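You operate a simulated robot arm through the tools that you are given. There is no shell and no other tool. Be economical: measure what you need, move in short steps, check, and stop when the job is done.

You run a simulated robot arm. Do the job below in one go: nothing can be reset, and whatever is moved stays where it is left.

Task
Finish the low pot's black wrap, crate it and load the tall pot.
Fine: two layers in all; yellow arm clear before you lift; tall pot on the wrapping plate. Set down upright: tall pot.

The check looks at the end state, three seconds after you hand in, the way a careful person would. Anything else that was tipped, shoved, dropped, spilled or broken makes it a failure.

Robot
A 6-joint arm with a two-finger parallel gripper on a trunk, on a base that drives. Base frame: it is fixed to the floor where the robot stands at the start and does not move with it; the origin is under the middle of the robot, x ahead of it, y to its left, z up. Readings come in mm, degrees, newtons and seconds.
Its first joint turns from -166.0 to 166.0 degrees. Places, roughly: black film roll [-2000, -1000, 1000]; crate [-2100, 100, 800]; film roll [-2250, -750, 1000]; low pot [-2250, -750, 1000]; red winding knob [-2300, -500, 900]; tall pot [-2000, -250, 750]; top of the wrapping plate [-2200, -800, 900]; yellow film arm [-2000, -600, 900]. Payload 3.43 kg.
The TCP is the grasp point between the finger pads, 34 mm short of the fingertips. In the tool frame z runs along the fingers and y along their closing line. The gripper opens to 128 mm. The fingers are 24 mm wide and 12 mm thick; the gripper's body (48 by 130 mm) begins 96 mm behind the TCP.
Orientation is that of the tool frame in the base frame, as a unit quaternion [w, x, y, z]. With the fingers straight down and closing along the base's y, the tool's x points along the base's -x, its y along +y and its z along -z.

Tools
- The arm moves only by the tool jog_arm. Its arguments are lists of equal length, an entry for each row: "offset": the shift along the tool's x, y, z in units of 400 mm (1.0 is 400 mm), a list of three; "rot": the turn, a rotation vector about the tool's x, y, z in units of 120 degrees (1.0 is 120 degrees), a list of three. In form: {"offset": [[tx, ty, tz], ...], "rot": [[rx, ry, rz], ...]}. A call has 1 to 20 rows; each row is the pose to reach, as a shift and turn from the pose commanded when the call began, along the tool's axes at that moment. "hand" is the opening in per cent of the stroke, from 0 (shut) to 100 (fully open), set as the call begins (left out, the last holds). A call with a number of a shift or a turn outside -1 to 1 is refused whole. Each row takes 0.2 s and may step no farther than 50 mm and 8.6 degrees from the row before; otherwise, or with a gripper value out of range, the whole call is refused. Where a pose cannot be reached the arm comes as near as it can. A force on the tool above 90 N (or 10 N above the force at the start of the call, whichever is more), or a blocked arm, ends the call early, and 0.2 s more pass. The fingers move at their own pace (about 153 mm/s each) and stop on an object; they squeeze with about 39 N. The grip force told is the motor's: it shows also when the fingers shut on nothing. Time passes only in rows, and 0.2 s behind the last, so rows that repeat a pose let the fingers close. It gives the time, the measured TCP pose, the force on the tool (base axes), the opening and the grip force at its end, in the units of the frame above (readings bear some noise), with the torque about the TCP (base axes, N m) and any sound that the robot's microphone picked up.
- Cameras (640 x 400 px; columns grow to the right, rows downward): "scene" is now at [173, 220.8, 1231.5]; the picture's right is [-0.07, -1.00, 0.00], its down [-0.33, 0.02, -0.94] and it looks along [0.94, -0.07, -0.33] (base axes); focal length 290 px, centre (320, 200). "wrist" rides on the gripper at [76, -11, -160] in the tool frame; the picture's right is [0.15, 0.99, 0.00], its down [-0.88, 0.13, -0.46] and it looks along [-0.45, 0.07, 0.89] (tool axes); focal length 234 px, centre (320, 200). There is no depth. A picture from a camera that has moved, and an enlarged one, comes with that camera's place and axes in the base frame and with its lens. The place of the scene camera against the robot may be out by one fixed shift of up to 12 mm in any direction.
- capture(camera): a new picture of that camera. The clock stands still meanwhile.
- drive_base(legs): drives the robot by 1 to 6 legs, each [ahead, left, turn to the left] in mm, mm and degrees, along the robot's own axes; the way and the turn of a leg run together, so that a leg with both is an arc; at most 1500 mm and 180 degrees a leg. The arm and the cameras ride along, it lands a little off, and it stops where it bumps. It gives what a move gives.
- turn_head(pan, tilt): turns the head with the scene camera to pan (to the left, within 143 degrees either way) and tilt (down, from -29 to 69), counted from straight ahead of the robot. It gives what a move gives.
- enlarge(camera, box): a new picture of the part [left, top, right, bottom] of that camera's present view, enlarged. The clock stands still meanwhile.
- job_done(): hands the job in; it is judged then, once.

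Work in short steps. Places have to be worked out from the pictures, the camera data and where the tool is seen: move nearer, look again, correct. Check each grasp and each placing, and mend what went wrong. You have 135 turns and 92 pictures in all, those below and enlarged ones among them. Open the gripper and draw the arm clear of the work before you hand the job in, unless the task says otherwise; then end with one line.

The tools are called after ">>>" as name(argument=value, ...) on one line, values as JSON. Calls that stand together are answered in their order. jog_arm: Moves the arm, as the interface text tells. Its arguments: {"type":"object","properties":{"offset":{"type":"array"},"rot":{"type":"array"},"hand":{"type":"number"}},"required":["offset","rot"]} The other tools are called the same way: drive_base (legs) drives the base; turn_head (pan, tilt) turns the head that bears the scene camera; capture (camera) takes a picture; enlarge (camera, box) takes an enlarged picture of a part of a camera's view; job_done () hands the job in.

At the start:

```text
t: 0.0
ee_pos: [786.0, -62.6, 1082.0]
ee_rot: [0.0, 0.0, 1.0, 0.0]
ft_force: [0.8, 0.1, -0.2]
ft_torque: [0.01, 0.0, -0.02]
grip_width: 127.9
finger_force: 0.1
robot x, y, heading: [-0.0, -0.4, 0.1]
head pan, tilt: [-4.0, 19.4]
```

scene: 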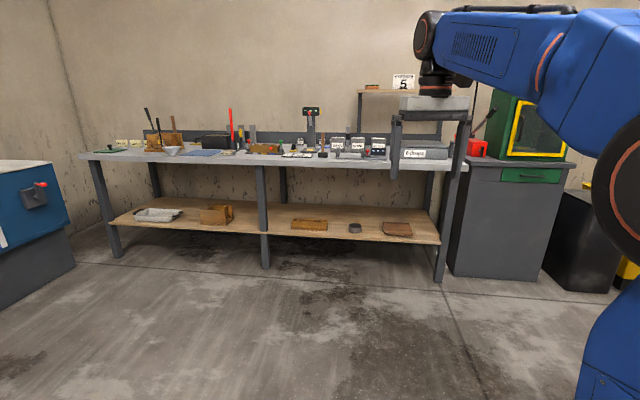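
wrist: 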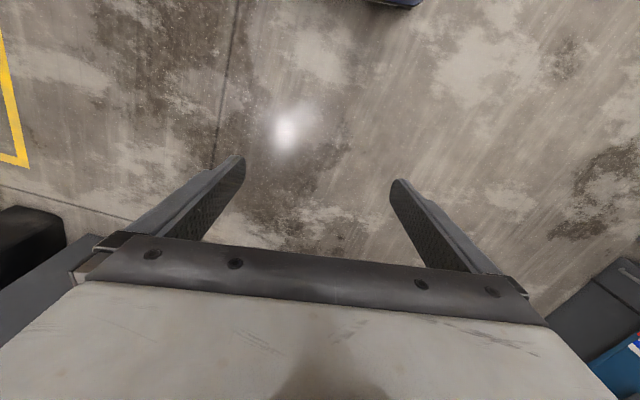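

The work lies behind the robot at about x = -2000, so I turn the head back first to see the way.

>>> turn_head(pan=143, tilt=15)

>>> capture(camera="scene")

```text
t: 2.3
ee_pos: [785.2, -62.7, 1082.9]
ee_rot: [0.0, 0.0, 1.0, 0.0]
ft_force: [0.1, -0.1, 0.2]
ft_torque: [0.01, 0.03, -0.01]
grip_width: 127.9
finger_force: 0.1
robot x, y, heading: [-0.0, -2.0, 0.0]
head pan, tilt: [143.0, 15.0]
```

```text
89 pictures are left
camera scene: at [5.5, 283.5, 1238.7], right [0.6, 0.8, 0.0], down [0.21, -0.16, -0.97], along [-0.77, 0.58, -0.26], focal length 290 px, centre (320, 200)
```

scene: 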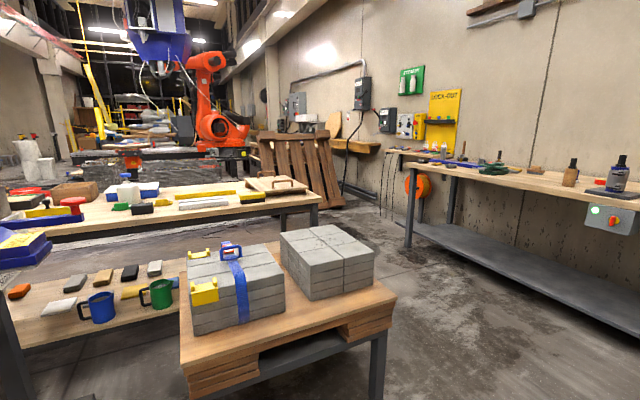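

Tables stand close on the left-rear. I look the other way round, towards y negative.

>>> turn_head(pan=-143, tilt=15)

>>> capture(camera="scene")

```text
t: 6.2
ee_pos: [785.1, -63.8, 1083.2]
ee_rot: [0.0, 0.0, 1.0, 0.001]
ft_force: [-1.1, 0.7, 0.0]
ft_torque: [-0.01, 0.01, -0.01]
grip_width: 128.0
finger_force: 0.0
robot x, y, heading: [0.3, 0.3, -0.2]
head pan, tilt: [-143.0, 15.0]
```

```text
88 pictures are left
camera scene: at [5.4, 171.0, 1238.7], right [-0.6, 0.8, 0.0], down [0.21, 0.16, -0.97], along [-0.77, -0.58, -0.26], focal length 290 px, centre (320, 200)
```

scene: 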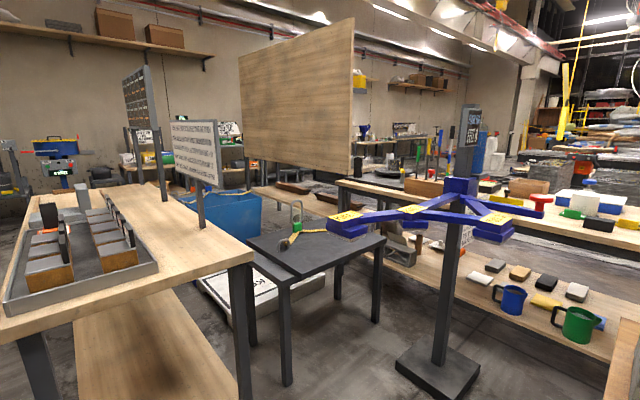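

Several stations stand behind. I first draw the arm in so that turning the base is safe.

>>> jog_arm(offset=[[0.12, 0, 0], [0.24, 0, 0], [0.36, 0, 0], [0.48, 0, 0], [0.6, 0, 0], [0.72, 0, 0], [0.84, 0, 0], [0.95, 0, 0]], rot=[[0, 0, 0], [0, 0, 0], [0, 0, 0], [0, 0, 0], [0, 0, 0], [0, 0, 0], [0, 0, 0], [0, 0, 0]])

>>> drive_base(legs=[[0, 0, -90]])

>>> turn_head(pan=-70, tilt=15)

>>> capture(camera="scene")

```text
t: 8.0
ee_pos: [403.9, -66.6, 1082.0]
ee_rot: [-0.001, 0.0, 1.0, -0.001]
ft_force: [0.7, 0.6, 0.0]
ft_torque: [-0.03, 0.01, 0.04]
grip_width: 128.0
finger_force: 0.2
robot x, y, heading: [1.9, 2.0, 0.2]
head pan, tilt: [-143.0, 15.0]
```

```text
t: 12.2
ee_pos: [-56.1, -406.4, 1082.4]
ee_rot: [0.0, 0.697, 0.717, 0.0]
ft_force: [-0.5, -0.1, -0.1]
ft_torque: [0.01, 0.0, 0.0]
grip_width: 127.8
finger_force: 0.1
robot x, y, heading: [2.4, 2.1, -88.6]
head pan, tilt: [-143.0, 15.0]
```

```text
t: 13.7
ee_pos: [-54.4, -406.2, 1082.2]
ee_rot: [0.0, 0.697, 0.717, 0.0]
ft_force: [-0.7, -0.2, -0.2]
ft_torque: [-0.06, -0.03, 0.01]
grip_width: 128.2
finger_force: 0.0
robot x, y, heading: [2.6, 2.3, -88.4]
head pan, tilt: [-70.0, 15.0]
```

```text
87 pictures are left
camera scene: at [135.1, -100.9, 1238.7], right [-0.37, 0.93, 0.0], down [0.24, 0.1, -0.97], along [-0.9, -0.35, -0.26], focal length 290 px, centre (320, 200)
```

scene: 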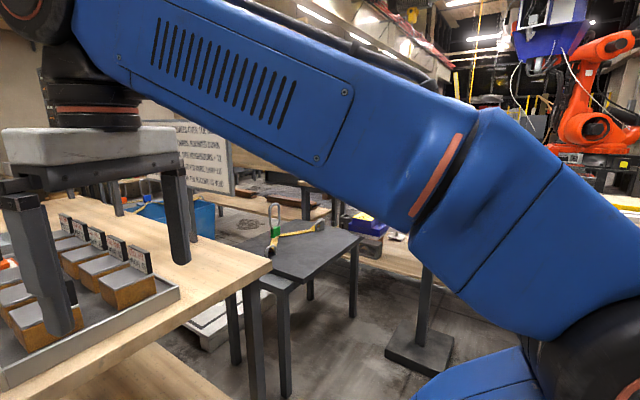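

The arm blocks the view; it is clear of the table. I turn the other 90 degrees to face the work.

>>> drive_base(legs=[[0, 0, -91]])

>>> turn_head(pan=30, tilt=12)

>>> capture(camera="scene")

```text
t: 17.9
ee_pos: [-405.2, 53.4, 1083.0]
ee_rot: [-0.001, 1.0, 0.015, 0.0]
ft_force: [-0.9, 0.3, 0.5]
ft_torque: [-0.01, 0.01, -0.04]
grip_width: 128.0
finger_force: 0.1
robot x, y, heading: [-3.1, -2.2, -178.2]
head pan, tilt: [-70.0, 15.0]
```

```text
t: 19.6
ee_pos: [-406.7, 53.5, 1081.5]
ee_rot: [0.0, 1.0, 0.016, 0.0]
ft_force: [-0.1, -1.2, -0.9]
ft_torque: [-0.03, 0.01, -0.02]
grip_width: 128.1
finger_force: 0.1
robot x, y, heading: [-3.8, -0.8, -178.3]
head pan, tilt: [30.0, 12.0]
```

```text
86 pictures are left
camera scene: at [-152.3, -264.2, 1243.6], right [-0.53, 0.85, 0.0], down [0.18, 0.11, -0.98], along [-0.83, -0.52, -0.21], focal length 290 px, centre (320, 200)
```

scene: 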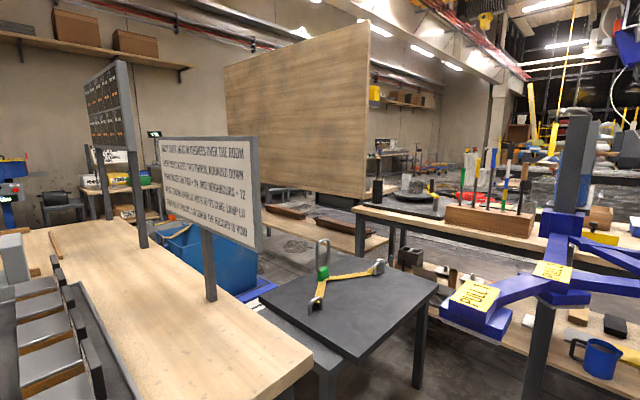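

The wrapping plate is visible behind the board at the far table. I look lower to map the floor obstacles (black table, carousel).

>>> turn_head(pan=10, tilt=32)

>>> capture(camera="scene")

>>> turn_head(pan=-30, tilt=25)

>>> capture(camera="scene")

```text
t: 20.4
ee_pos: [-406.2, 52.6, 1081.2]
ee_rot: [0.001, 1.0, 0.016, -0.001]
ft_force: [0.1, 0.3, 0.0]
ft_torque: [-0.01, -0.01, -0.05]
grip_width: 128.0
finger_force: 0.0
robot x, y, heading: [-1.6, -3.1, -177.8]
head pan, tilt: [10.0, 32.0]
```

```text
85 pictures are left
camera scene: at [-160.7, -233.6, 1211.5], right [-0.21, 0.98, 0.0], down [0.52, 0.11, -0.85], along [-0.83, -0.17, -0.53], focal length 290 px, centre (320, 200)
```

scene: 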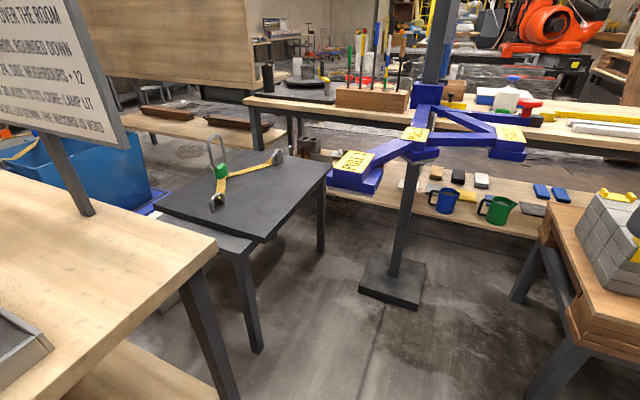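

```text
t: 21.5
ee_pos: [-405.4, 52.7, 1081.8]
ee_rot: [0.0, 1.0, 0.016, 0.0]
ft_force: [-0.3, -1.0, 0.0]
ft_torque: [0.05, 0.0, 0.04]
grip_width: 128.0
finger_force: 0.1
robot x, y, heading: [0.9, -3.1, -178.1]
head pan, tilt: [-30.0, 25.0]
```

```text
84 pictures are left
camera scene: at [-154.3, -171.7, 1222.5], right [0.47, 0.88, 0.0], down [0.37, -0.2, -0.91], along [-0.8, 0.43, -0.42], focal length 290 px, centre (320, 200)
```

scene: 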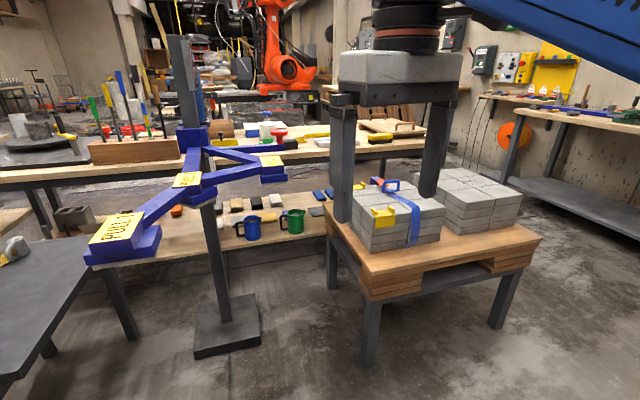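

I look closely at the wrapping station from here to learn which side it can be reached from.

>>> turn_head(pan=12, tilt=18)

>>> enlarge(camera="scene", box=[220, 60, 540, 260])

```text
t: 22.6
ee_pos: [-405.8, 53.2, 1081.5]
ee_rot: [0.0, 1.0, 0.016, 0.0]
ft_force: [-0.9, -0.4, 0.0]
ft_torque: [0.01, 0.02, 0.0]
grip_width: 127.8
finger_force: 0.1
robot x, y, heading: [-0.7, -1.0, -178.1]
head pan, tilt: [12.0, 18.0]
```

```text
2.00 times, centred on (380, 160) of scene
camera zoom: at [-163.7, -237.4, 1233.8], right [-0.24, 0.97, 0.0], down [0.3, 0.07, -0.95], along [-0.92, -0.23, -0.31], focal length 581 px, centre (200, 280)
```

zoom: 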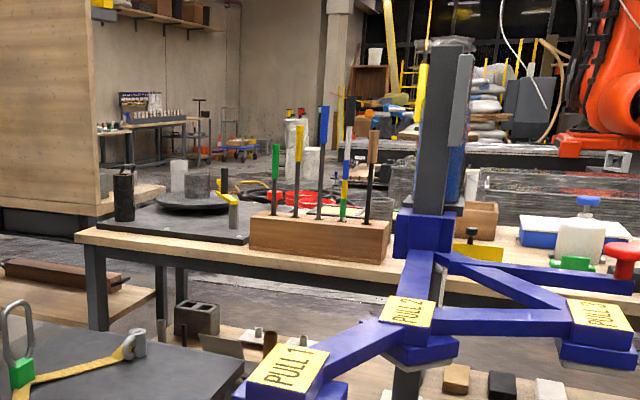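

The wrapper stands at the left end of the bench, behind the black table. I check my own base size by looking down.

>>> turn_head(pan=0, tilt=69)

>>> capture(camera="scene")

>>> turn_head(pan=-143, tilt=60)

>>> capture(camera="scene")

```text
t: 23.8
ee_pos: [-405.9, 51.7, 1082.9]
ee_rot: [0.0, 1.0, 0.016, 0.0]
ft_force: [-0.3, 0.4, 0.7]
ft_torque: [0.01, 0.01, -0.01]
grip_width: 128.1
finger_force: 0.1
robot x, y, heading: [-0.6, -1.9, -178.2]
head pan, tilt: [0.0, 68.8]
```

```text
82 pictures are left
camera scene: at [-129.0, -216.9, 1163.1], right [-0.03, 1.0, 0.0], down [0.93, 0.03, -0.36], along [-0.36, -0.01, -0.93], focal length 290 px, centre (320, 200)
```

scene: 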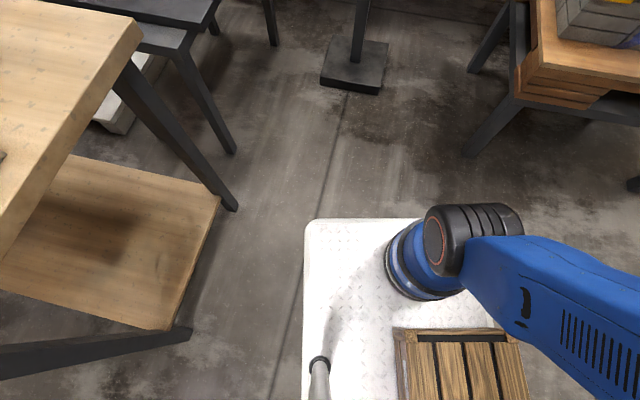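

```text
t: 26.1
ee_pos: [-406.5, 52.9, 1081.2]
ee_rot: [0.0, 1.0, 0.016, 0.0]
ft_force: [0.5, 0.3, 0.0]
ft_torque: [0.01, 0.0, 0.0]
grip_width: 128.0
finger_force: 0.1
robot x, y, heading: [-0.8, 1.0, -178.3]
head pan, tilt: [-143.0, 60.0]
```

```text
81 pictures are left
camera scene: at [-21.2, -173.2, 1172.4], right [0.63, -0.78, 0.0], down [-0.67, -0.54, -0.5], along [0.39, 0.31, -0.87], focal length 290 px, centre (320, 200)
```

scene: 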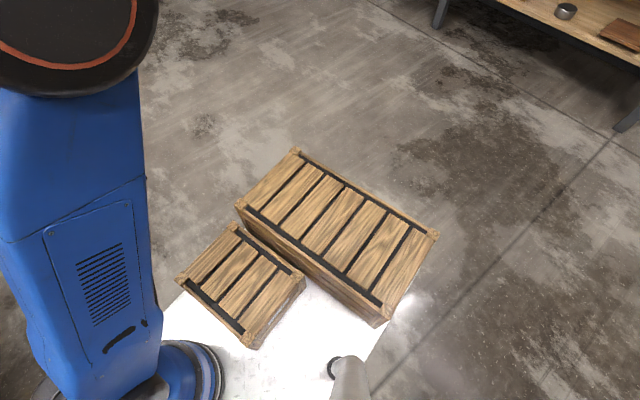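

The base is about 800 x 550 mm, so the gaps by the carousel are too tight; I'll go round on the +y side and behind the bench. First I shift right (+y) and look.

>>> drive_base(legs=[[0, -1100, 0]])

>>> turn_head(pan=-35, tilt=30)

>>> capture(camera="scene")

>>> turn_head(pan=35, tilt=18)

>>> capture(camera="scene")

```text
t: 31.8
ee_pos: [-451.6, 1164.3, 1082.4]
ee_rot: [0.001, 1.0, 0.025, 0.0]
ft_force: [0.2, 0.4, -0.7]
ft_torque: [0.0, 0.01, 0.0]
grip_width: 128.1
finger_force: 0.0
robot x, y, heading: [-41.8, 1118.3, -177.1]
head pan, tilt: [-143.0, 60.0]
```

```text
t: 33.6
ee_pos: [-453.3, 1164.0, 1082.3]
ee_rot: [0.0, 1.0, 0.026, 0.0]
ft_force: [0.1, -0.3, -0.5]
ft_torque: [0.01, 0.02, 0.02]
grip_width: 128.0
finger_force: 0.1
robot x, y, heading: [-44.3, 1117.6, -177.1]
head pan, tilt: [-35.0, 30.0]
```

```text
80 pictures are left
camera scene: at [-192.0, 949.5, 1214.5], right [0.53, 0.85, 0.0], down [0.42, -0.27, -0.87], along [-0.73, 0.46, -0.5], focal length 290 px, centre (320, 200)
```

scene: 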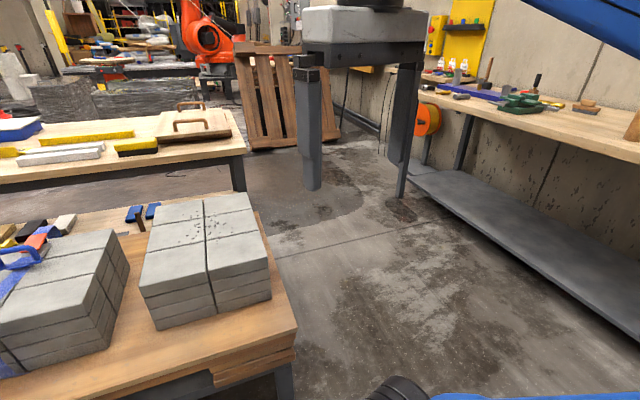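

```text
t: 35.0
ee_pos: [-453.9, 1164.5, 1081.5]
ee_rot: [-0.001, 1.0, 0.026, 0.0]
ft_force: [-0.3, 1.0, -0.5]
ft_torque: [-0.04, 0.02, 0.0]
grip_width: 127.9
finger_force: 0.1
robot x, y, heading: [-48.2, 1121.7, -177.1]
head pan, tilt: [35.0, 18.0]
```

```text
79 pictures are left
camera scene: at [-189.1, 844.2, 1233.8], right [-0.61, 0.79, 0.0], down [0.24, 0.19, -0.95], along [-0.75, -0.58, -0.31], focal length 290 px, centre (320, 200)
```

scene: 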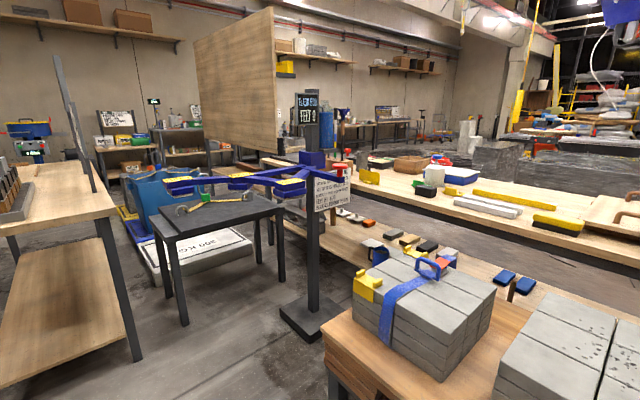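

Behind the bench there is open floor. I shift further right, then turn to face -y so that I can travel sideways through the corridor.

>>> drive_base(legs=[[0, -560, 0], [0, 0, 87]])

>>> turn_head(pan=-90, tilt=30)

>>> capture(camera="scene")

```text
t: 42.0
ee_pos: [-135.3, 1274.7, 1082.3]
ee_rot: [0.0, 0.697, 0.717, 0.0]
ft_force: [-0.1, -0.6, 0.0]
ft_torque: [-0.03, 0.03, -0.04]
grip_width: 127.9
finger_force: 0.1
robot x, y, heading: [-81.1, 1683.0, -88.2]
head pan, tilt: [35.0, 18.0]
```

```text
t: 44.0
ee_pos: [-136.1, 1275.9, 1081.8]
ee_rot: [0.0, 0.697, 0.717, 0.0]
ft_force: [-0.4, 0.7, 0.0]
ft_torque: [-0.02, 0.0, 0.01]
grip_width: 127.9
finger_force: 0.0
robot x, y, heading: [-81.4, 1682.5, -88.2]
head pan, tilt: [-90.0, 30.0]
```

```text
78 pictures are left
camera scene: at [50.4, 1611.6, 1214.5], right [-0.03, 1.0, 0.0], down [0.5, 0.01, -0.87], along [-0.87, -0.02, -0.5], focal length 290 px, centre (320, 200)
```

scene: 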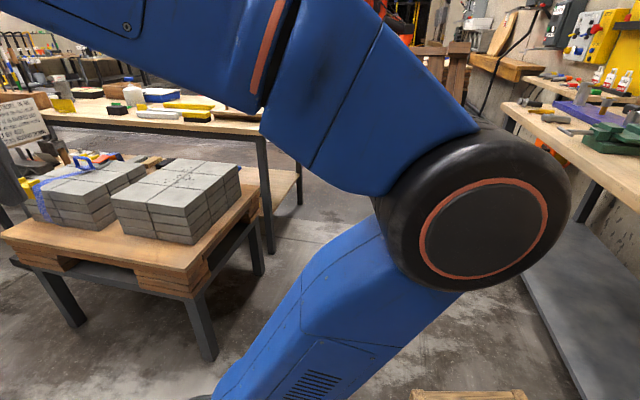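

The bench legs at its +y end come out at about (-1378,1261) and (-1978,1402), so it is rotated about 13°. I drive sideways around its end.

>>> drive_base(legs=[[-212, -1345, 0]])

>>> turn_head(pan=-100, tilt=40)

>>> capture(camera="scene")

```text
t: 51.0
ee_pos: [-1501.5, 1443.4, 1081.6]
ee_rot: [0.0, 0.692, 0.722, 0.001]
ft_force: [0.0, -0.4, 0.4]
ft_torque: [0.0, 0.02, 0.02]
grip_width: 128.0
finger_force: 0.2
robot x, y, heading: [-1452.4, 1850.2, -87.2]
head pan, tilt: [-90.0, 30.0]
```

```text
t: 51.7
ee_pos: [-1500.9, 1442.0, 1081.2]
ee_rot: [-0.001, 0.692, 0.722, -0.001]
ft_force: [-0.2, -1.0, -0.1]
ft_torque: [-0.01, -0.01, -0.02]
grip_width: 127.8
finger_force: 0.1
robot x, y, heading: [-1454.4, 1847.9, -87.6]
head pan, tilt: [-100.0, 40.0]
```

```text
77 pictures are left
camera scene: at [-1314.2, 1797.0, 1199.2], right [0.13, 0.99, 0.0], down [0.64, -0.08, -0.77], along [-0.76, 0.1, -0.64], focal length 290 px, centre (320, 200)
```

scene: 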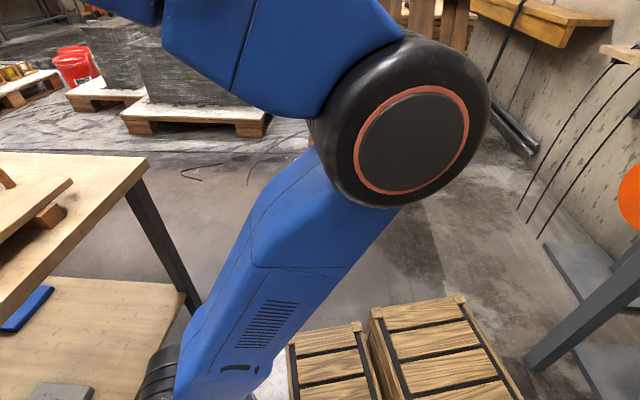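

Clear so far. I continue round the bench end, turn parallel to the bench, then advance along its back.

>>> drive_base(legs=[[-345, -1236, 0], [0, 0, -15.7], [1300, 0, 0]])

>>> turn_head(pan=35, tilt=25)

>>> capture(camera="scene")

```text
t: 64.8
ee_pos: [-3093.1, 519.4, 1083.6]
ee_rot: [0.0, 0.779, 0.628, -0.001]
ft_force: [-0.2, 0.1, 0.9]
ft_torque: [0.01, -0.02, 0.0]
grip_width: 128.0
finger_force: 0.2
robot x, y, heading: [-2942.6, 900.2, -102.4]
head pan, tilt: [-100.0, 40.0]
```

```text
t: 67.0
ee_pos: [-3092.7, 518.5, 1081.3]
ee_rot: [0.0, 0.778, 0.628, 0.0]
ft_force: [-0.5, -0.8, 0.4]
ft_torque: [0.02, -0.03, -0.04]
grip_width: 127.9
finger_force: 0.0
robot x, y, heading: [-2940.7, 900.7, -102.4]
head pan, tilt: [35.0, 25.0]
```

```text
76 pictures are left
camera scene: at [-2708.0, 696.7, 1222.5], right [-0.92, -0.39, 0.0], down [-0.16, 0.39, -0.91], along [0.35, -0.84, -0.42], focal length 290 px, centre (320, 200)
```

scene: 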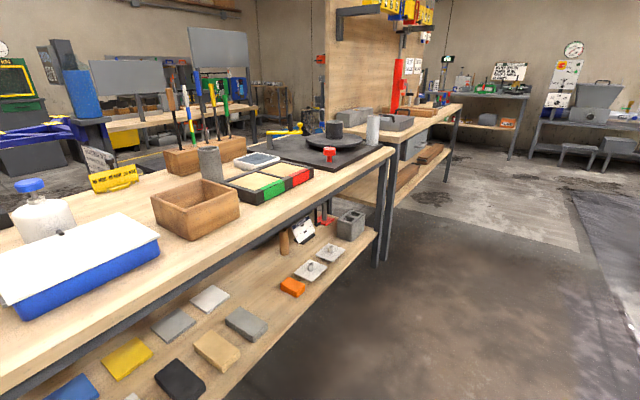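

Now I see everything: wooden crate, grey tall pot, wrapping plate with black low pot, yellow arm and red knob. I move along the bench, first staying a bit off.

>>> drive_base(legs=[[1067, 340, 0]])

>>> turn_head(pan=90, tilt=35)

>>> capture(camera="scene")

>>> turn_head(pan=90, tilt=69)

>>> capture(camera="scene")

```text
t: 72.5
ee_pos: [-2964.7, -549.3, 1081.7]
ee_rot: [0.0, 0.774, 0.634, 0.0]
ft_force: [-0.2, 0.3, 0.4]
ft_torque: [-0.03, -0.01, -0.03]
grip_width: 127.8
finger_force: 0.0
robot x, y, heading: [-2816.2, -166.3, -101.5]
head pan, tilt: [35.0, 25.0]
```

```text
t: 73.8
ee_pos: [-2964.6, -551.3, 1081.9]
ee_rot: [0.001, 0.774, 0.633, 0.0]
ft_force: [0.8, -0.7, -0.5]
ft_torque: [0.01, -0.03, 0.01]
grip_width: 128.1
finger_force: 0.1
robot x, y, heading: [-2819.7, -166.6, -101.4]
head pan, tilt: [90.0, 35.0]
```

```text
75 pictures are left
camera scene: at [-2533.7, -299.7, 1206.8], right [-0.2, -0.98, 0.0], down [-0.56, 0.11, -0.82], along [0.8, -0.16, -0.57], focal length 290 px, centre (320, 200)
```

scene: 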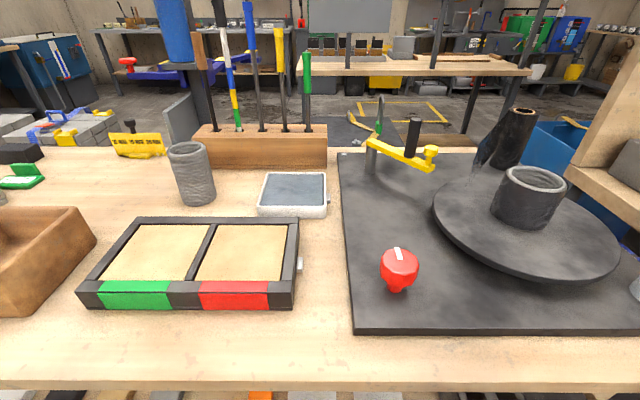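

```text
t: 74.8
ee_pos: [-2963.7, -550.2, 1081.7]
ee_rot: [0.0, 0.774, 0.634, 0.0]
ft_force: [-0.2, 0.6, -0.1]
ft_torque: [0.02, 0.04, -0.04]
grip_width: 127.8
finger_force: 0.1
robot x, y, heading: [-2824.6, -166.9, -101.3]
head pan, tilt: [90.0, 68.8]
```

```text
74 pictures are left
camera scene: at [-2565.1, -293.3, 1163.1], right [-0.2, -0.98, 0.0], down [-0.91, 0.18, -0.36], along [0.36, -0.07, -0.93], focal length 290 px, centre (320, 200)
```

scene: 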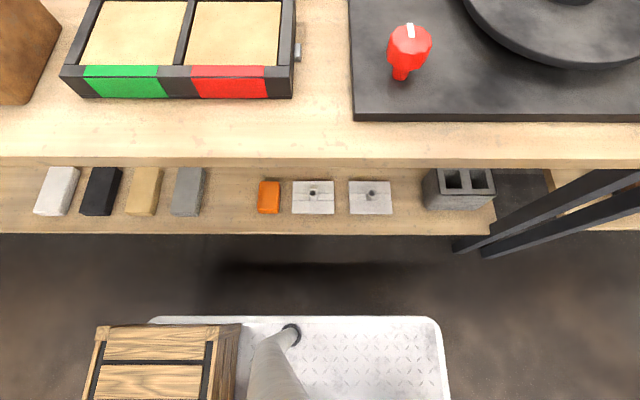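

Knob triangulates to (-2265,-477,873), plate centre about (-2200,-745,867), tall pot base about (-1915,-126,812). The base has ~180 mm of room to the bench, so I shift a little nearer and ahead.

>>> drive_base(legs=[[143, 110, 0]])

>>> turn_head(pan=75, tilt=38)

>>> capture(camera="scene")

>>> enlarge(camera="scene", box=[220, 60, 540, 260])

```text
t: 76.3
ee_pos: [-2883.2, -719.3, 1081.8]
ee_rot: [0.0, 0.774, 0.634, 0.0]
ft_force: [0.0, 0.1, 0.0]
ft_torque: [0.02, 0.02, -0.02]
grip_width: 128.2
finger_force: 0.1
robot x, y, heading: [-2735.8, -335.8, -101.4]
head pan, tilt: [90.0, 68.8]
```

```text
t: 77.3
ee_pos: [-2883.4, -719.0, 1081.3]
ee_rot: [-0.001, 0.774, 0.633, 0.0]
ft_force: [-0.2, 0.9, 0.0]
ft_torque: [-0.01, -0.02, -0.01]
grip_width: 128.2
finger_force: 0.1
robot x, y, heading: [-2737.5, -334.5, -101.6]
head pan, tilt: [75.0, 38.0]
```

```text
73 pictures are left
camera scene: at [-2461.5, -488.8, 1202.1], right [-0.44, -0.9, 0.0], down [-0.55, 0.27, -0.79], along [0.71, -0.35, -0.62], focal length 290 px, centre (320, 200)
```

scene: 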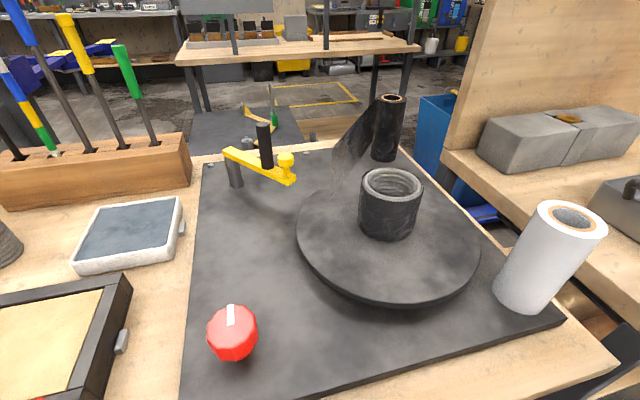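

```text
2.00 times, centred on (380, 160) of scene
camera zoom: at [-2461.5, -488.8, 1202.1], right [-0.44, -0.9, 0.0], down [-0.55, 0.27, -0.79], along [0.71, -0.35, -0.62], focal length 581 px, centre (200, 280)
```

zoom: 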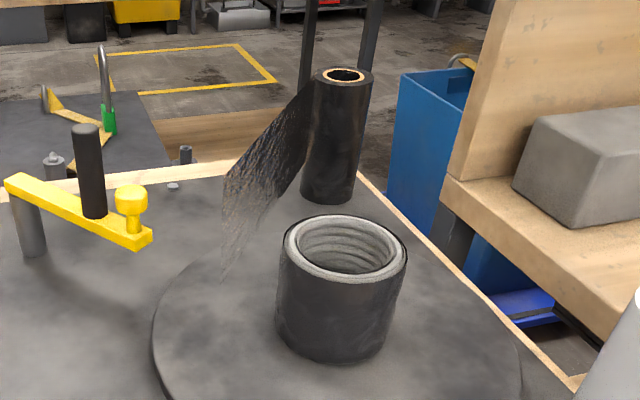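

The camera mast stands on the robot's left, right where the arm would have to swing. I back off, turn the robot round and come up with the bench on its right side.

>>> drive_base(legs=[[0, -330, 0], [0, 0, 180], [0, -310, 0]])

>>> turn_head(pan=-90, tilt=40)

>>> capture(camera="scene")

```text
t: 88.6
ee_pos: [-2640.4, 68.9, 1083.0]
ee_rot: [0.0, -0.646, 0.763, 0.001]
ft_force: [0.6, 0.4, 0.7]
ft_torque: [-0.01, -0.02, 0.02]
grip_width: 127.8
finger_force: 0.1
robot x, y, heading: [-2772.3, -315.7, 80.6]
head pan, tilt: [75.0, 38.0]
```

```text
t: 91.1
ee_pos: [-2640.5, 69.4, 1081.6]
ee_rot: [0.0, -0.646, 0.763, 0.0]
ft_force: [-0.2, 0.9, 0.3]
ft_torque: [0.02, 0.01, 0.02]
grip_width: 127.8
finger_force: 0.0
robot x, y, heading: [-2775.5, -316.5, 80.6]
head pan, tilt: [-90.0, 40.0]
```

```text
71 pictures are left
camera scene: at [-2892.4, -210.0, 1199.2], right [-0.16, -0.99, 0.0], down [-0.63, 0.11, -0.77], along [0.76, -0.13, -0.64], focal length 290 px, centre (320, 200)
```

scene: 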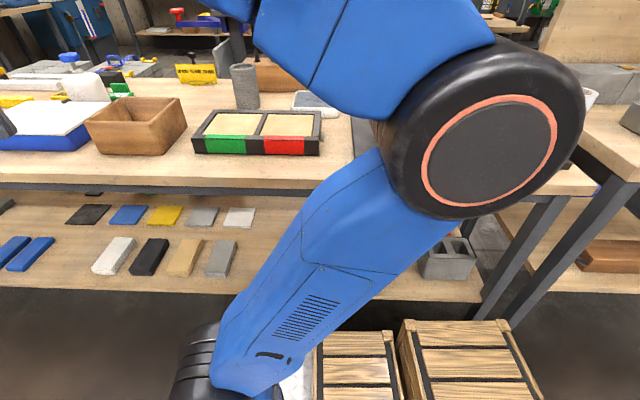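

The bench is on the right with about 100 mm clearance. I turn the head forward out of the way, and swing the arm right in an arc (tool z turn with the shift).

>>> turn_head(pan=0, tilt=40)

>>> jog_arm(offset=[[0.0262, -0.1127, 0], [0.0649, -0.2217, 0], [0.1157, -0.3255, 0], [0.178, -0.423, 0], [0.2509, -0.5127, 0], [0.3335, -0.5937, 0], [0.4247, -0.6648, 0], [0.5233, -0.7251, 0], [0.6282, -0.7738, 0]], rot=[[0, 0, 0.05417], [0, 0, 0.10833], [0, 0, 0.1625], [0, 0, 0.21667], [0, 0, 0.27083], [0, 0, 0.325], [0, 0, 0.37917], [0, 0, 0.43333], [0, 0, 0.4875]])

>>> jog_arm(offset=[[0.0262, -0.1127, 0], [0.0649, -0.2217, 0], [0.1157, -0.3255, 0], [0.178, -0.423, 0], [0.2509, -0.5127, 0], [0.3335, -0.5937, 0], [0.4247, -0.6648, 0], [0.5233, -0.7251, 0], [0.6282, -0.7738, 0]], rot=[[0, 0, 0.05417], [0, 0, 0.10833], [0, 0, 0.1625], [0, 0, 0.21667], [0, 0, 0.27083], [0, 0, 0.325], [0, 0, 0.37917], [0, 0, 0.43333], [0, 0, 0.4875]])

>>> capture(camera="wrist")

```text
t: 92.7
ee_pos: [-2641.0, 70.5, 1082.0]
ee_rot: [-0.001, -0.646, 0.763, 0.0]
ft_force: [0.7, 0.4, 0.6]
ft_torque: [0.0, 0.01, 0.0]
grip_width: 127.9
finger_force: 0.1
robot x, y, heading: [-2771.4, -317.9, 80.3]
head pan, tilt: [0.0, 40.0]
```

```text
t: 94.7
ee_pos: [-2369.6, -217.0, 1083.5]
ee_rot: [0.001, -0.213, 0.977, -0.001]
ft_force: [-2.6, -4.6, 0.2]
ft_torque: [0.65, -0.39, -0.05]
grip_width: 128.2
finger_force: 0.1
robot x, y, heading: [-2773.7, -317.7, 80.2]
head pan, tilt: [0.0, 40.0]
```

```text
t: 96.7
ee_pos: [-2491.5, -613.7, 1084.9]
ee_rot: [0.0, 0.314, 0.949, 0.001]
ft_force: [0.5, 1.1, 0.7]
ft_torque: [-0.05, -0.05, -0.03]
grip_width: 128.0
finger_force: 0.2
robot x, y, heading: [-2775.2, -315.9, 80.5]
head pan, tilt: [0.0, 40.0]
```

```text
70 pictures are left
camera wrist: at [-2558.4, -576.3, 1244.3], right [0.47, 0.88, 0.0], down [0.78, -0.42, 0.46], along [0.4, -0.22, -0.89], focal length 234 px, centre (320, 200)
```

wrist: 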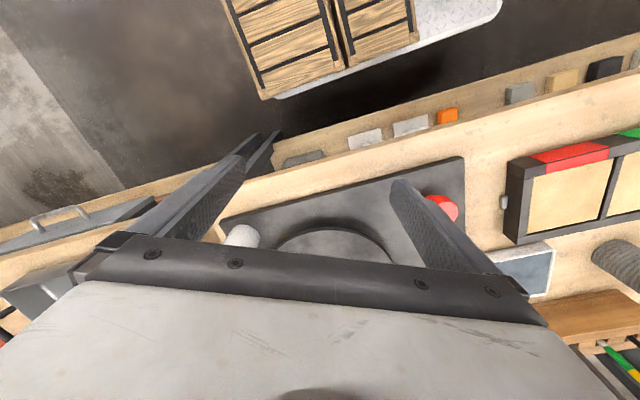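

The wrist camera mainly sees the robot side of the tool. I check the scene camera with the arm swung out.

>>> turn_head(pan=-100, tilt=32)

>>> capture(camera="scene")

```text
t: 98.5
ee_pos: [-2491.1, -611.9, 1084.6]
ee_rot: [0.0, 0.313, 0.95, 0.001]
ft_force: [-0.3, -0.1, 0.1]
ft_torque: [0.01, -0.01, -0.01]
grip_width: 128.2
finger_force: 0.1
robot x, y, heading: [-2770.8, -319.6, 80.7]
head pan, tilt: [-100.0, 32.0]
```

```text
69 pictures are left
camera scene: at [-2891.8, -225.9, 1211.4], right [-0.33, -0.94, 0.0], down [-0.5, 0.18, -0.85], along [0.8, -0.28, -0.53], focal length 290 px, centre (320, 200)
```

scene: 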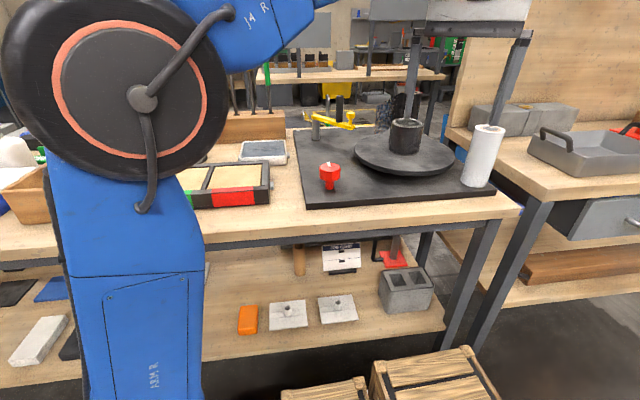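

A good view of the wrapper past the arm. I enlarge the wrapper.

>>> enlarge(camera="scene", box=[290, 70, 514, 210])

>>> enlarge(camera="scene", box=[300, 235, 380, 285])

```text
2.86 times, centred on (402, 140) of scene
camera zoom: at [-2891.8, -225.9, 1211.4], right [-0.33, -0.94, 0.0], down [-0.5, 0.18, -0.85], along [0.8, -0.28, -0.53], focal length 829 px, centre (86, 371)
```

zoom: 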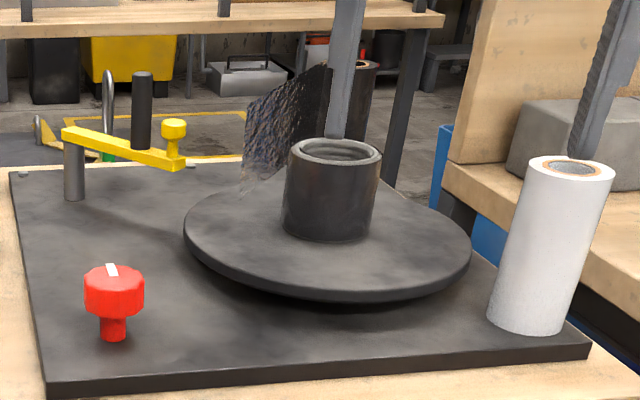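

```text
8.00 times, centred on (340, 260) of scene
camera zoom: at [-2891.8, -225.9, 1211.4], right [-0.33, -0.94, 0.0], down [-0.5, 0.18, -0.85], along [0.8, -0.28, -0.53], focal length 2322 px, centre (160, -280)
```

zoom: 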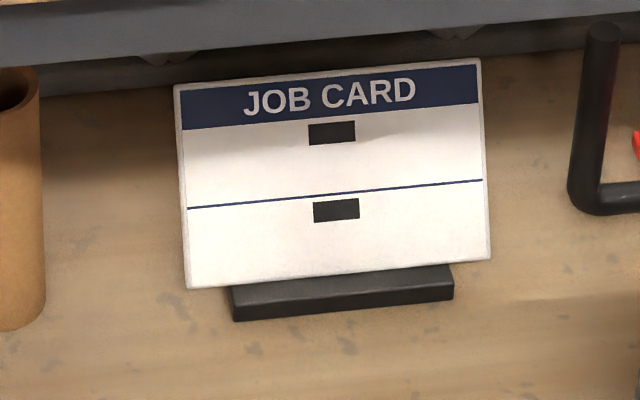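

Job card shows black wrap on two lines; the yellow arm points at the pot (engaged), film from the black roll passing on that side, so the plate should turn CCW. I move above the red knob at about (-2265,-474,875).

>>> jog_arm(offset=[[-0.041, 0.102, 0.0], [-0.082, 0.204, 0.035], [-0.124, 0.306, 0.07], [-0.165, 0.408, 0.105], [-0.206, 0.51, 0.14], [-0.2475, 0.6125, 0.175], [-0.2475, 0.6125, 0.21]], rot=[[0, 0, -0.027], [0, 0, -0.054], [0, 0, -0.081], [0, 0, -0.108], [0, 0, -0.135], [0, 0, -0.161], [0, 0, -0.161]])

>>> capture(camera="wrist")

```text
t: 100.1
ee_pos: [-2270.0, -472.1, 998.9]
ee_rot: [-0.001, 0.149, 0.989, 0.0]
ft_force: [-0.1, 0.9, 0.0]
ft_torque: [-0.01, -0.02, -0.02]
grip_width: 127.8
finger_force: 0.0
robot x, y, heading: [-2770.6, -318.6, 80.5]
head pan, tilt: [-100.0, 32.0]
```

```text
66 pictures are left
camera wrist: at [-2343.7, -460.3, 1157.8], right [0.15, 0.99, 0.0], down [0.88, -0.14, 0.46], along [0.45, -0.07, -0.89], focal length 234 px, centre (320, 200)
```

wrist: 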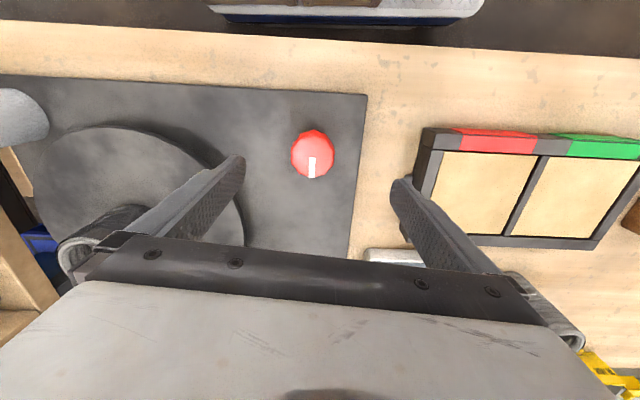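

Knob is seen at about (-2267,-480). I narrow the fingers to ~77 mm and go down over it, leaving the fingers around the head.

>>> jog_arm(offset=[[-0.013, -0.017, 0.08], [-0.013, -0.017, 0.16], [-0.013, -0.017, 0.24], [-0.013, -0.017, 0.295]], rot=[[0, 0, 0], [0, 0, 0], [0, 0, 0], [0, 0, 0]], hand=60)

>>> capture(camera="wrist")

>>> enlarge(camera="scene", box=[290, 70, 514, 210])

```text
t: 101.1
ee_pos: [-2266.1, -482.0, 884.5]
ee_rot: [0.0, 0.149, 0.989, -0.001]
ft_force: [0.9, -0.5, -0.6]
ft_torque: [0.0, -0.03, -0.02]
grip_width: 76.8
finger_force: 0.0
robot x, y, heading: [-2771.8, -322.5, 80.4]
head pan, tilt: [-100.0, 32.0]
```

```text
65 pictures are left
camera wrist: at [-2341.0, -470.7, 1043.6], right [0.15, 0.99, 0.0], down [0.88, -0.14, 0.46], along [0.45, -0.07, -0.89], focal length 234 px, centre (320, 200)
```

wrist: 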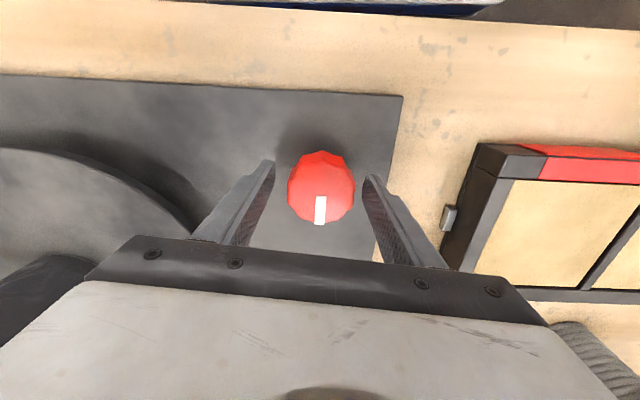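

```text
2.86 times, centred on (402, 140) of scene
camera zoom: at [-2891.8, -225.9, 1211.4], right [-0.33, -0.94, 0.0], down [-0.5, 0.18, -0.85], along [0.8, -0.28, -0.53], focal length 829 px, centre (86, 371)
```

zoom: 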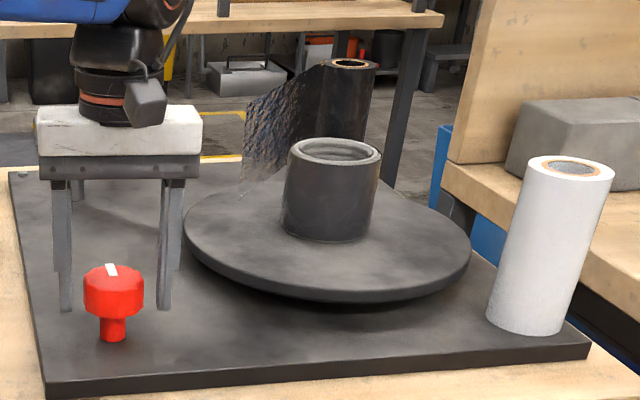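

Knob sits centred, about 4 mm toward the robot. I nudge and close on it.

>>> jog_arm(offset=[[0.009, 0, 0.015], [0.009, 0, 0.015], [0.009, 0, 0.015], [0.009, 0, 0.015]], rot=[[0, 0, 0], [0, 0, 0], [0, 0, 0], [0, 0, 0]], hand=0)

```text
t: 102.1
ee_pos: [-2269.6, -479.6, 876.8]
ee_rot: [0.001, 0.15, 0.989, 0.0]
ft_force: [21.0, 8.6, 35.2]
ft_torque: [0.43, -0.71, -0.06]
grip_width: 53.2
finger_force: 45.0
robot x, y, heading: [-2768.8, -317.1, 80.6]
head pan, tilt: [-100.0, 32.0]
```

Knob gripped at 53 mm. I turn it 40° CCW (seen from above) as a test and watch the wrapper.

>>> jog_arm(offset=[[0, 0, -0.004], [0, 0, -0.004], [0, 0, -0.004], [0, 0, -0.004], [0, 0, -0.004], [0, 0, -0.004]], rot=[[0, 0, -0.0667], [0, 0, -0.1333], [0, 0, -0.2], [0, 0, -0.2667], [0, 0, -0.3333], [0, 0, -0.3333]])

>>> enlarge(camera="scene", box=[290, 70, 514, 210])

```text
t: 103.5
ee_pos: [-2269.9, -484.1, 875.6]
ee_rot: [0.0, -0.197, 0.98, -0.001]
ft_force: [5.4, -63.5, 33.1]
ft_torque: [-1.98, -0.48, -0.57]
grip_width: 53.0
finger_force: 45.0
robot x, y, heading: [-2772.4, -320.1, 80.4]
head pan, tilt: [-100.0, 32.0]
```

```text
2.86 times, centred on (402, 140) of scene
camera zoom: at [-2892.2, -228.1, 1211.5], right [-0.33, -0.94, 0.0], down [-0.5, 0.18, -0.85], along [0.8, -0.28, -0.53], focal length 829 px, centre (86, 371)
```

zoom: 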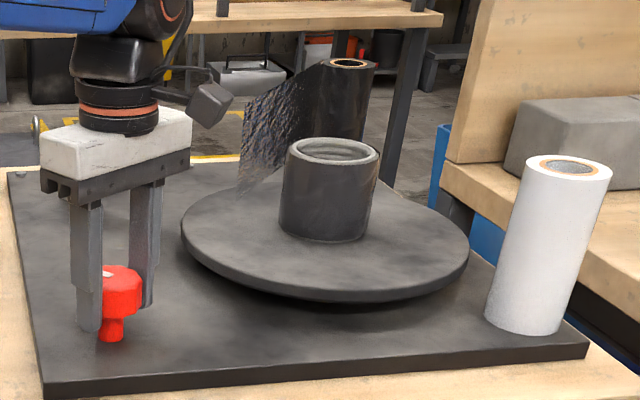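

The knob turned with me; a side force of -63 N in y says the true centre is a few mm further -y. I correct that and turn another 40°.

>>> jog_arm(offset=[[0.006, -0.014, -0.004], [0.006, -0.014, -0.004], [0.006, -0.014, -0.004], [0.006, -0.014, -0.004], [0.006, -0.014, -0.004], [0.006, -0.014, -0.004], [0.006, -0.014, -0.004]], rot=[[0, 0, 0], [0, 0, -0.0667], [0, 0, -0.1333], [0, 0, -0.2], [0, 0, -0.2667], [0, 0, -0.3333], [0, 0, -0.3333]])

>>> enlarge(camera="scene", box=[350, 90, 462, 160])

```text
t: 105.1
ee_pos: [-2267.1, -486.1, 875.9]
ee_rot: [0.0, -0.523, 0.852, 0.001]
ft_force: [36.1, -2.6, -25.6]
ft_torque: [0.44, -0.83, -0.01]
grip_width: 53.2
finger_force: 44.9
robot x, y, heading: [-2772.8, -316.5, 80.5]
head pan, tilt: [-100.0, 32.0]
```

```text
5.71 times, centred on (406, 125) of scene
camera zoom: at [-2889.8, -226.2, 1211.6], right [-0.33, -0.94, 0.0], down [-0.5, 0.18, -0.85], along [0.8, -0.28, -0.53], focal length 1659 px, centre (-171, 629)
```

zoom: 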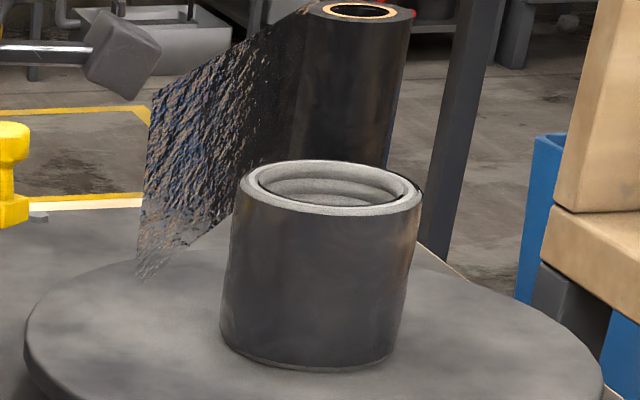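

I compare after another 48° turn, keeping the same enlarged view.

>>> jog_arm(offset=[[0, 0, 0], [0, 0, 0], [0, 0, 0], [0, 0, 0], [0, 0, 0], [0, 0, 0], [0, 0, 0]], rot=[[0, 0, -0.0667], [0, 0, -0.1333], [0, 0, -0.2], [0, 0, -0.2667], [0, 0, -0.3333], [0, 0, -0.4], [0, 0, -0.4]])

>>> enlarge(camera="scene", box=[350, 90, 462, 160])

```text
t: 106.3
ee_pos: [-2263.4, -485.4, 876.8]
ee_rot: [-0.002, 0.772, -0.635, 0.004]
ft_force: [19.7, -0.8, -17.0]
ft_torque: [-0.38, -0.81, 0.07]
grip_width: 53.1
finger_force: 44.8
robot x, y, heading: [-2770.3, -319.9, 80.5]
head pan, tilt: [-100.0, 32.0]
stopped in row 5: the force on the tool passed its limit at 93 N (the readings are from after the stop); the commanded pose is now the measured one
```

```text
5.71 times, centred on (406, 125) of scene
camera zoom: at [-2890.0, -226.2, 1211.5], right [-0.33, -0.94, 0.0], down [-0.5, 0.18, -0.85], along [0.8, -0.28, -0.53], focal length 1659 px, centre (-171, 629)
```

zoom: 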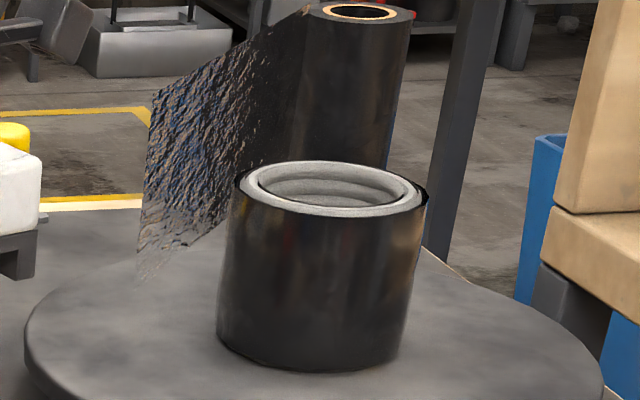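

The pot became blacker and slightly thicker, so a layer is going on. I zoom on the pot to judge the coverage.

>>> enlarge(camera="scene", box=[384, 112, 432, 142])

>>> capture(camera="wrist")

```text
13.33 times, centred on (408, 127) of scene
camera zoom: at [-2890.0, -226.2, 1211.5], right [-0.33, -0.94, 0.0], down [-0.5, 0.18, -0.85], along [0.8, -0.28, -0.53], focal length 3870 px, centre (-853, 1173)
```

zoom: 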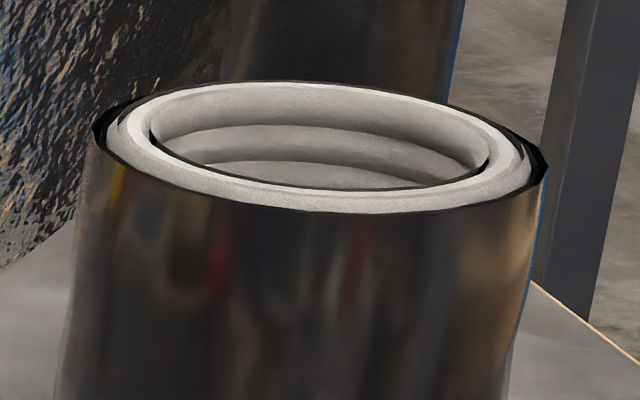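

```text
59 pictures are left
camera wrist: at [-2237.8, -558.1, 1037.2], right [-0.94, -0.33, -0.01], down [-0.3, 0.84, 0.45], along [-0.15, 0.43, -0.89], focal length 234 px, centre (320, 200)
```

wrist: 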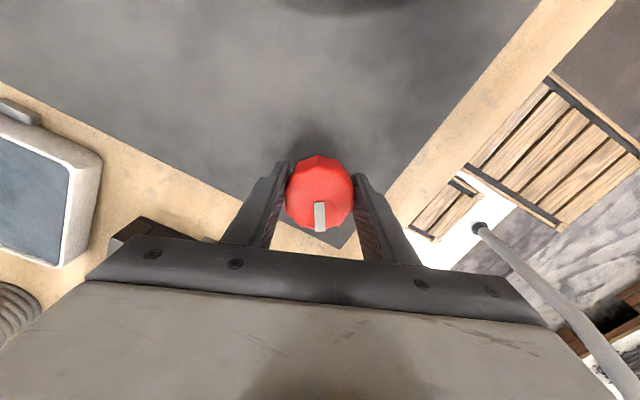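

I zoom right on the rim edge to count film layers.

>>> enlarge(camera="scene", box=[390, 117, 400, 123.25])

>>> enlarge(camera="scene", box=[418, 119, 428, 125.25])

```text
16.00 times, centred on (395, 120) of scene
camera zoom: at [-2890.0, -226.2, 1211.5], right [-0.33, -0.94, 0.0], down [-0.5, 0.18, -0.85], along [0.8, -0.28, -0.53], focal length 4645 px, centre (-880, 1478)
```

zoom: 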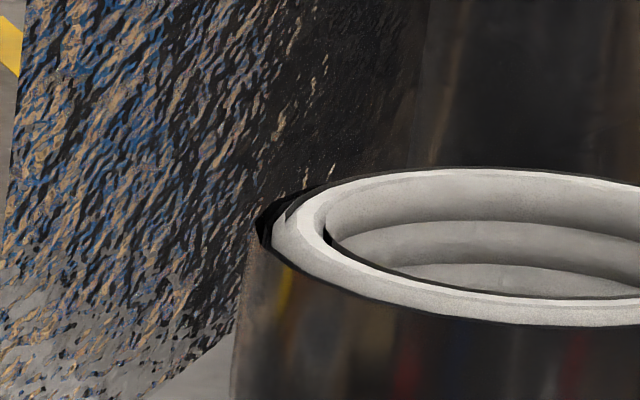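

```text
16.00 times, centred on (423, 122) of scene
camera zoom: at [-2890.0, -226.2, 1211.5], right [-0.33, -0.94, 0.0], down [-0.5, 0.18, -0.85], along [0.8, -0.28, -0.53], focal length 4645 px, centre (-1328, 1446)
```

zoom: 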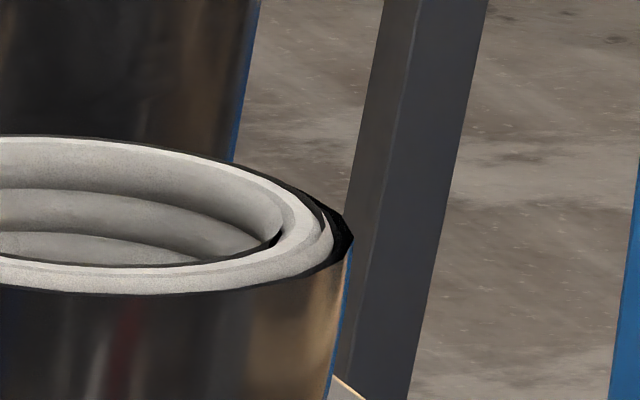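

Two film shells show at the sleeve's rim, with the second appearing over the last ~36°. I release the knob and rise to inspect further.

>>> jog_arm(offset=[[0, 0, 0], [0, 0, 0], [0, 0, -0.1], [0, 0, -0.2], [0, 0, -0.3], [0, 0, -0.4]], rot=[[0, 0, 0], [0, 0, 0], [0, 0, 0], [0, 0, 0], [0, 0, 0], [0, 0, 0]], hand=62)

>>> capture(camera="scene")

```text
t: 107.7
ee_pos: [-2264.7, -484.9, 1038.8]
ee_rot: [-0.001, 0.772, -0.636, 0.003]
ft_force: [0.3, 0.2, -0.5]
ft_torque: [0.0, 0.04, 0.02]
grip_width: 79.0
finger_force: 0.1
robot x, y, heading: [-2772.3, -320.3, 80.5]
head pan, tilt: [-100.0, 32.0]
```

```text
56 pictures are left
camera scene: at [-2891.2, -226.1, 1211.4], right [-0.33, -0.94, 0.0], down [-0.5, 0.18, -0.85], along [0.8, -0.28, -0.53], focal length 290 px, centre (320, 200)
```

scene: 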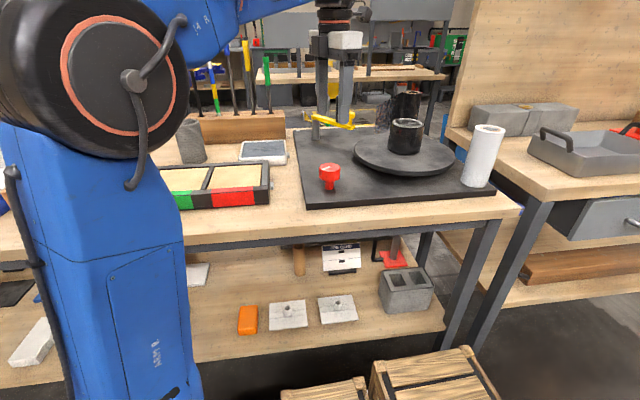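

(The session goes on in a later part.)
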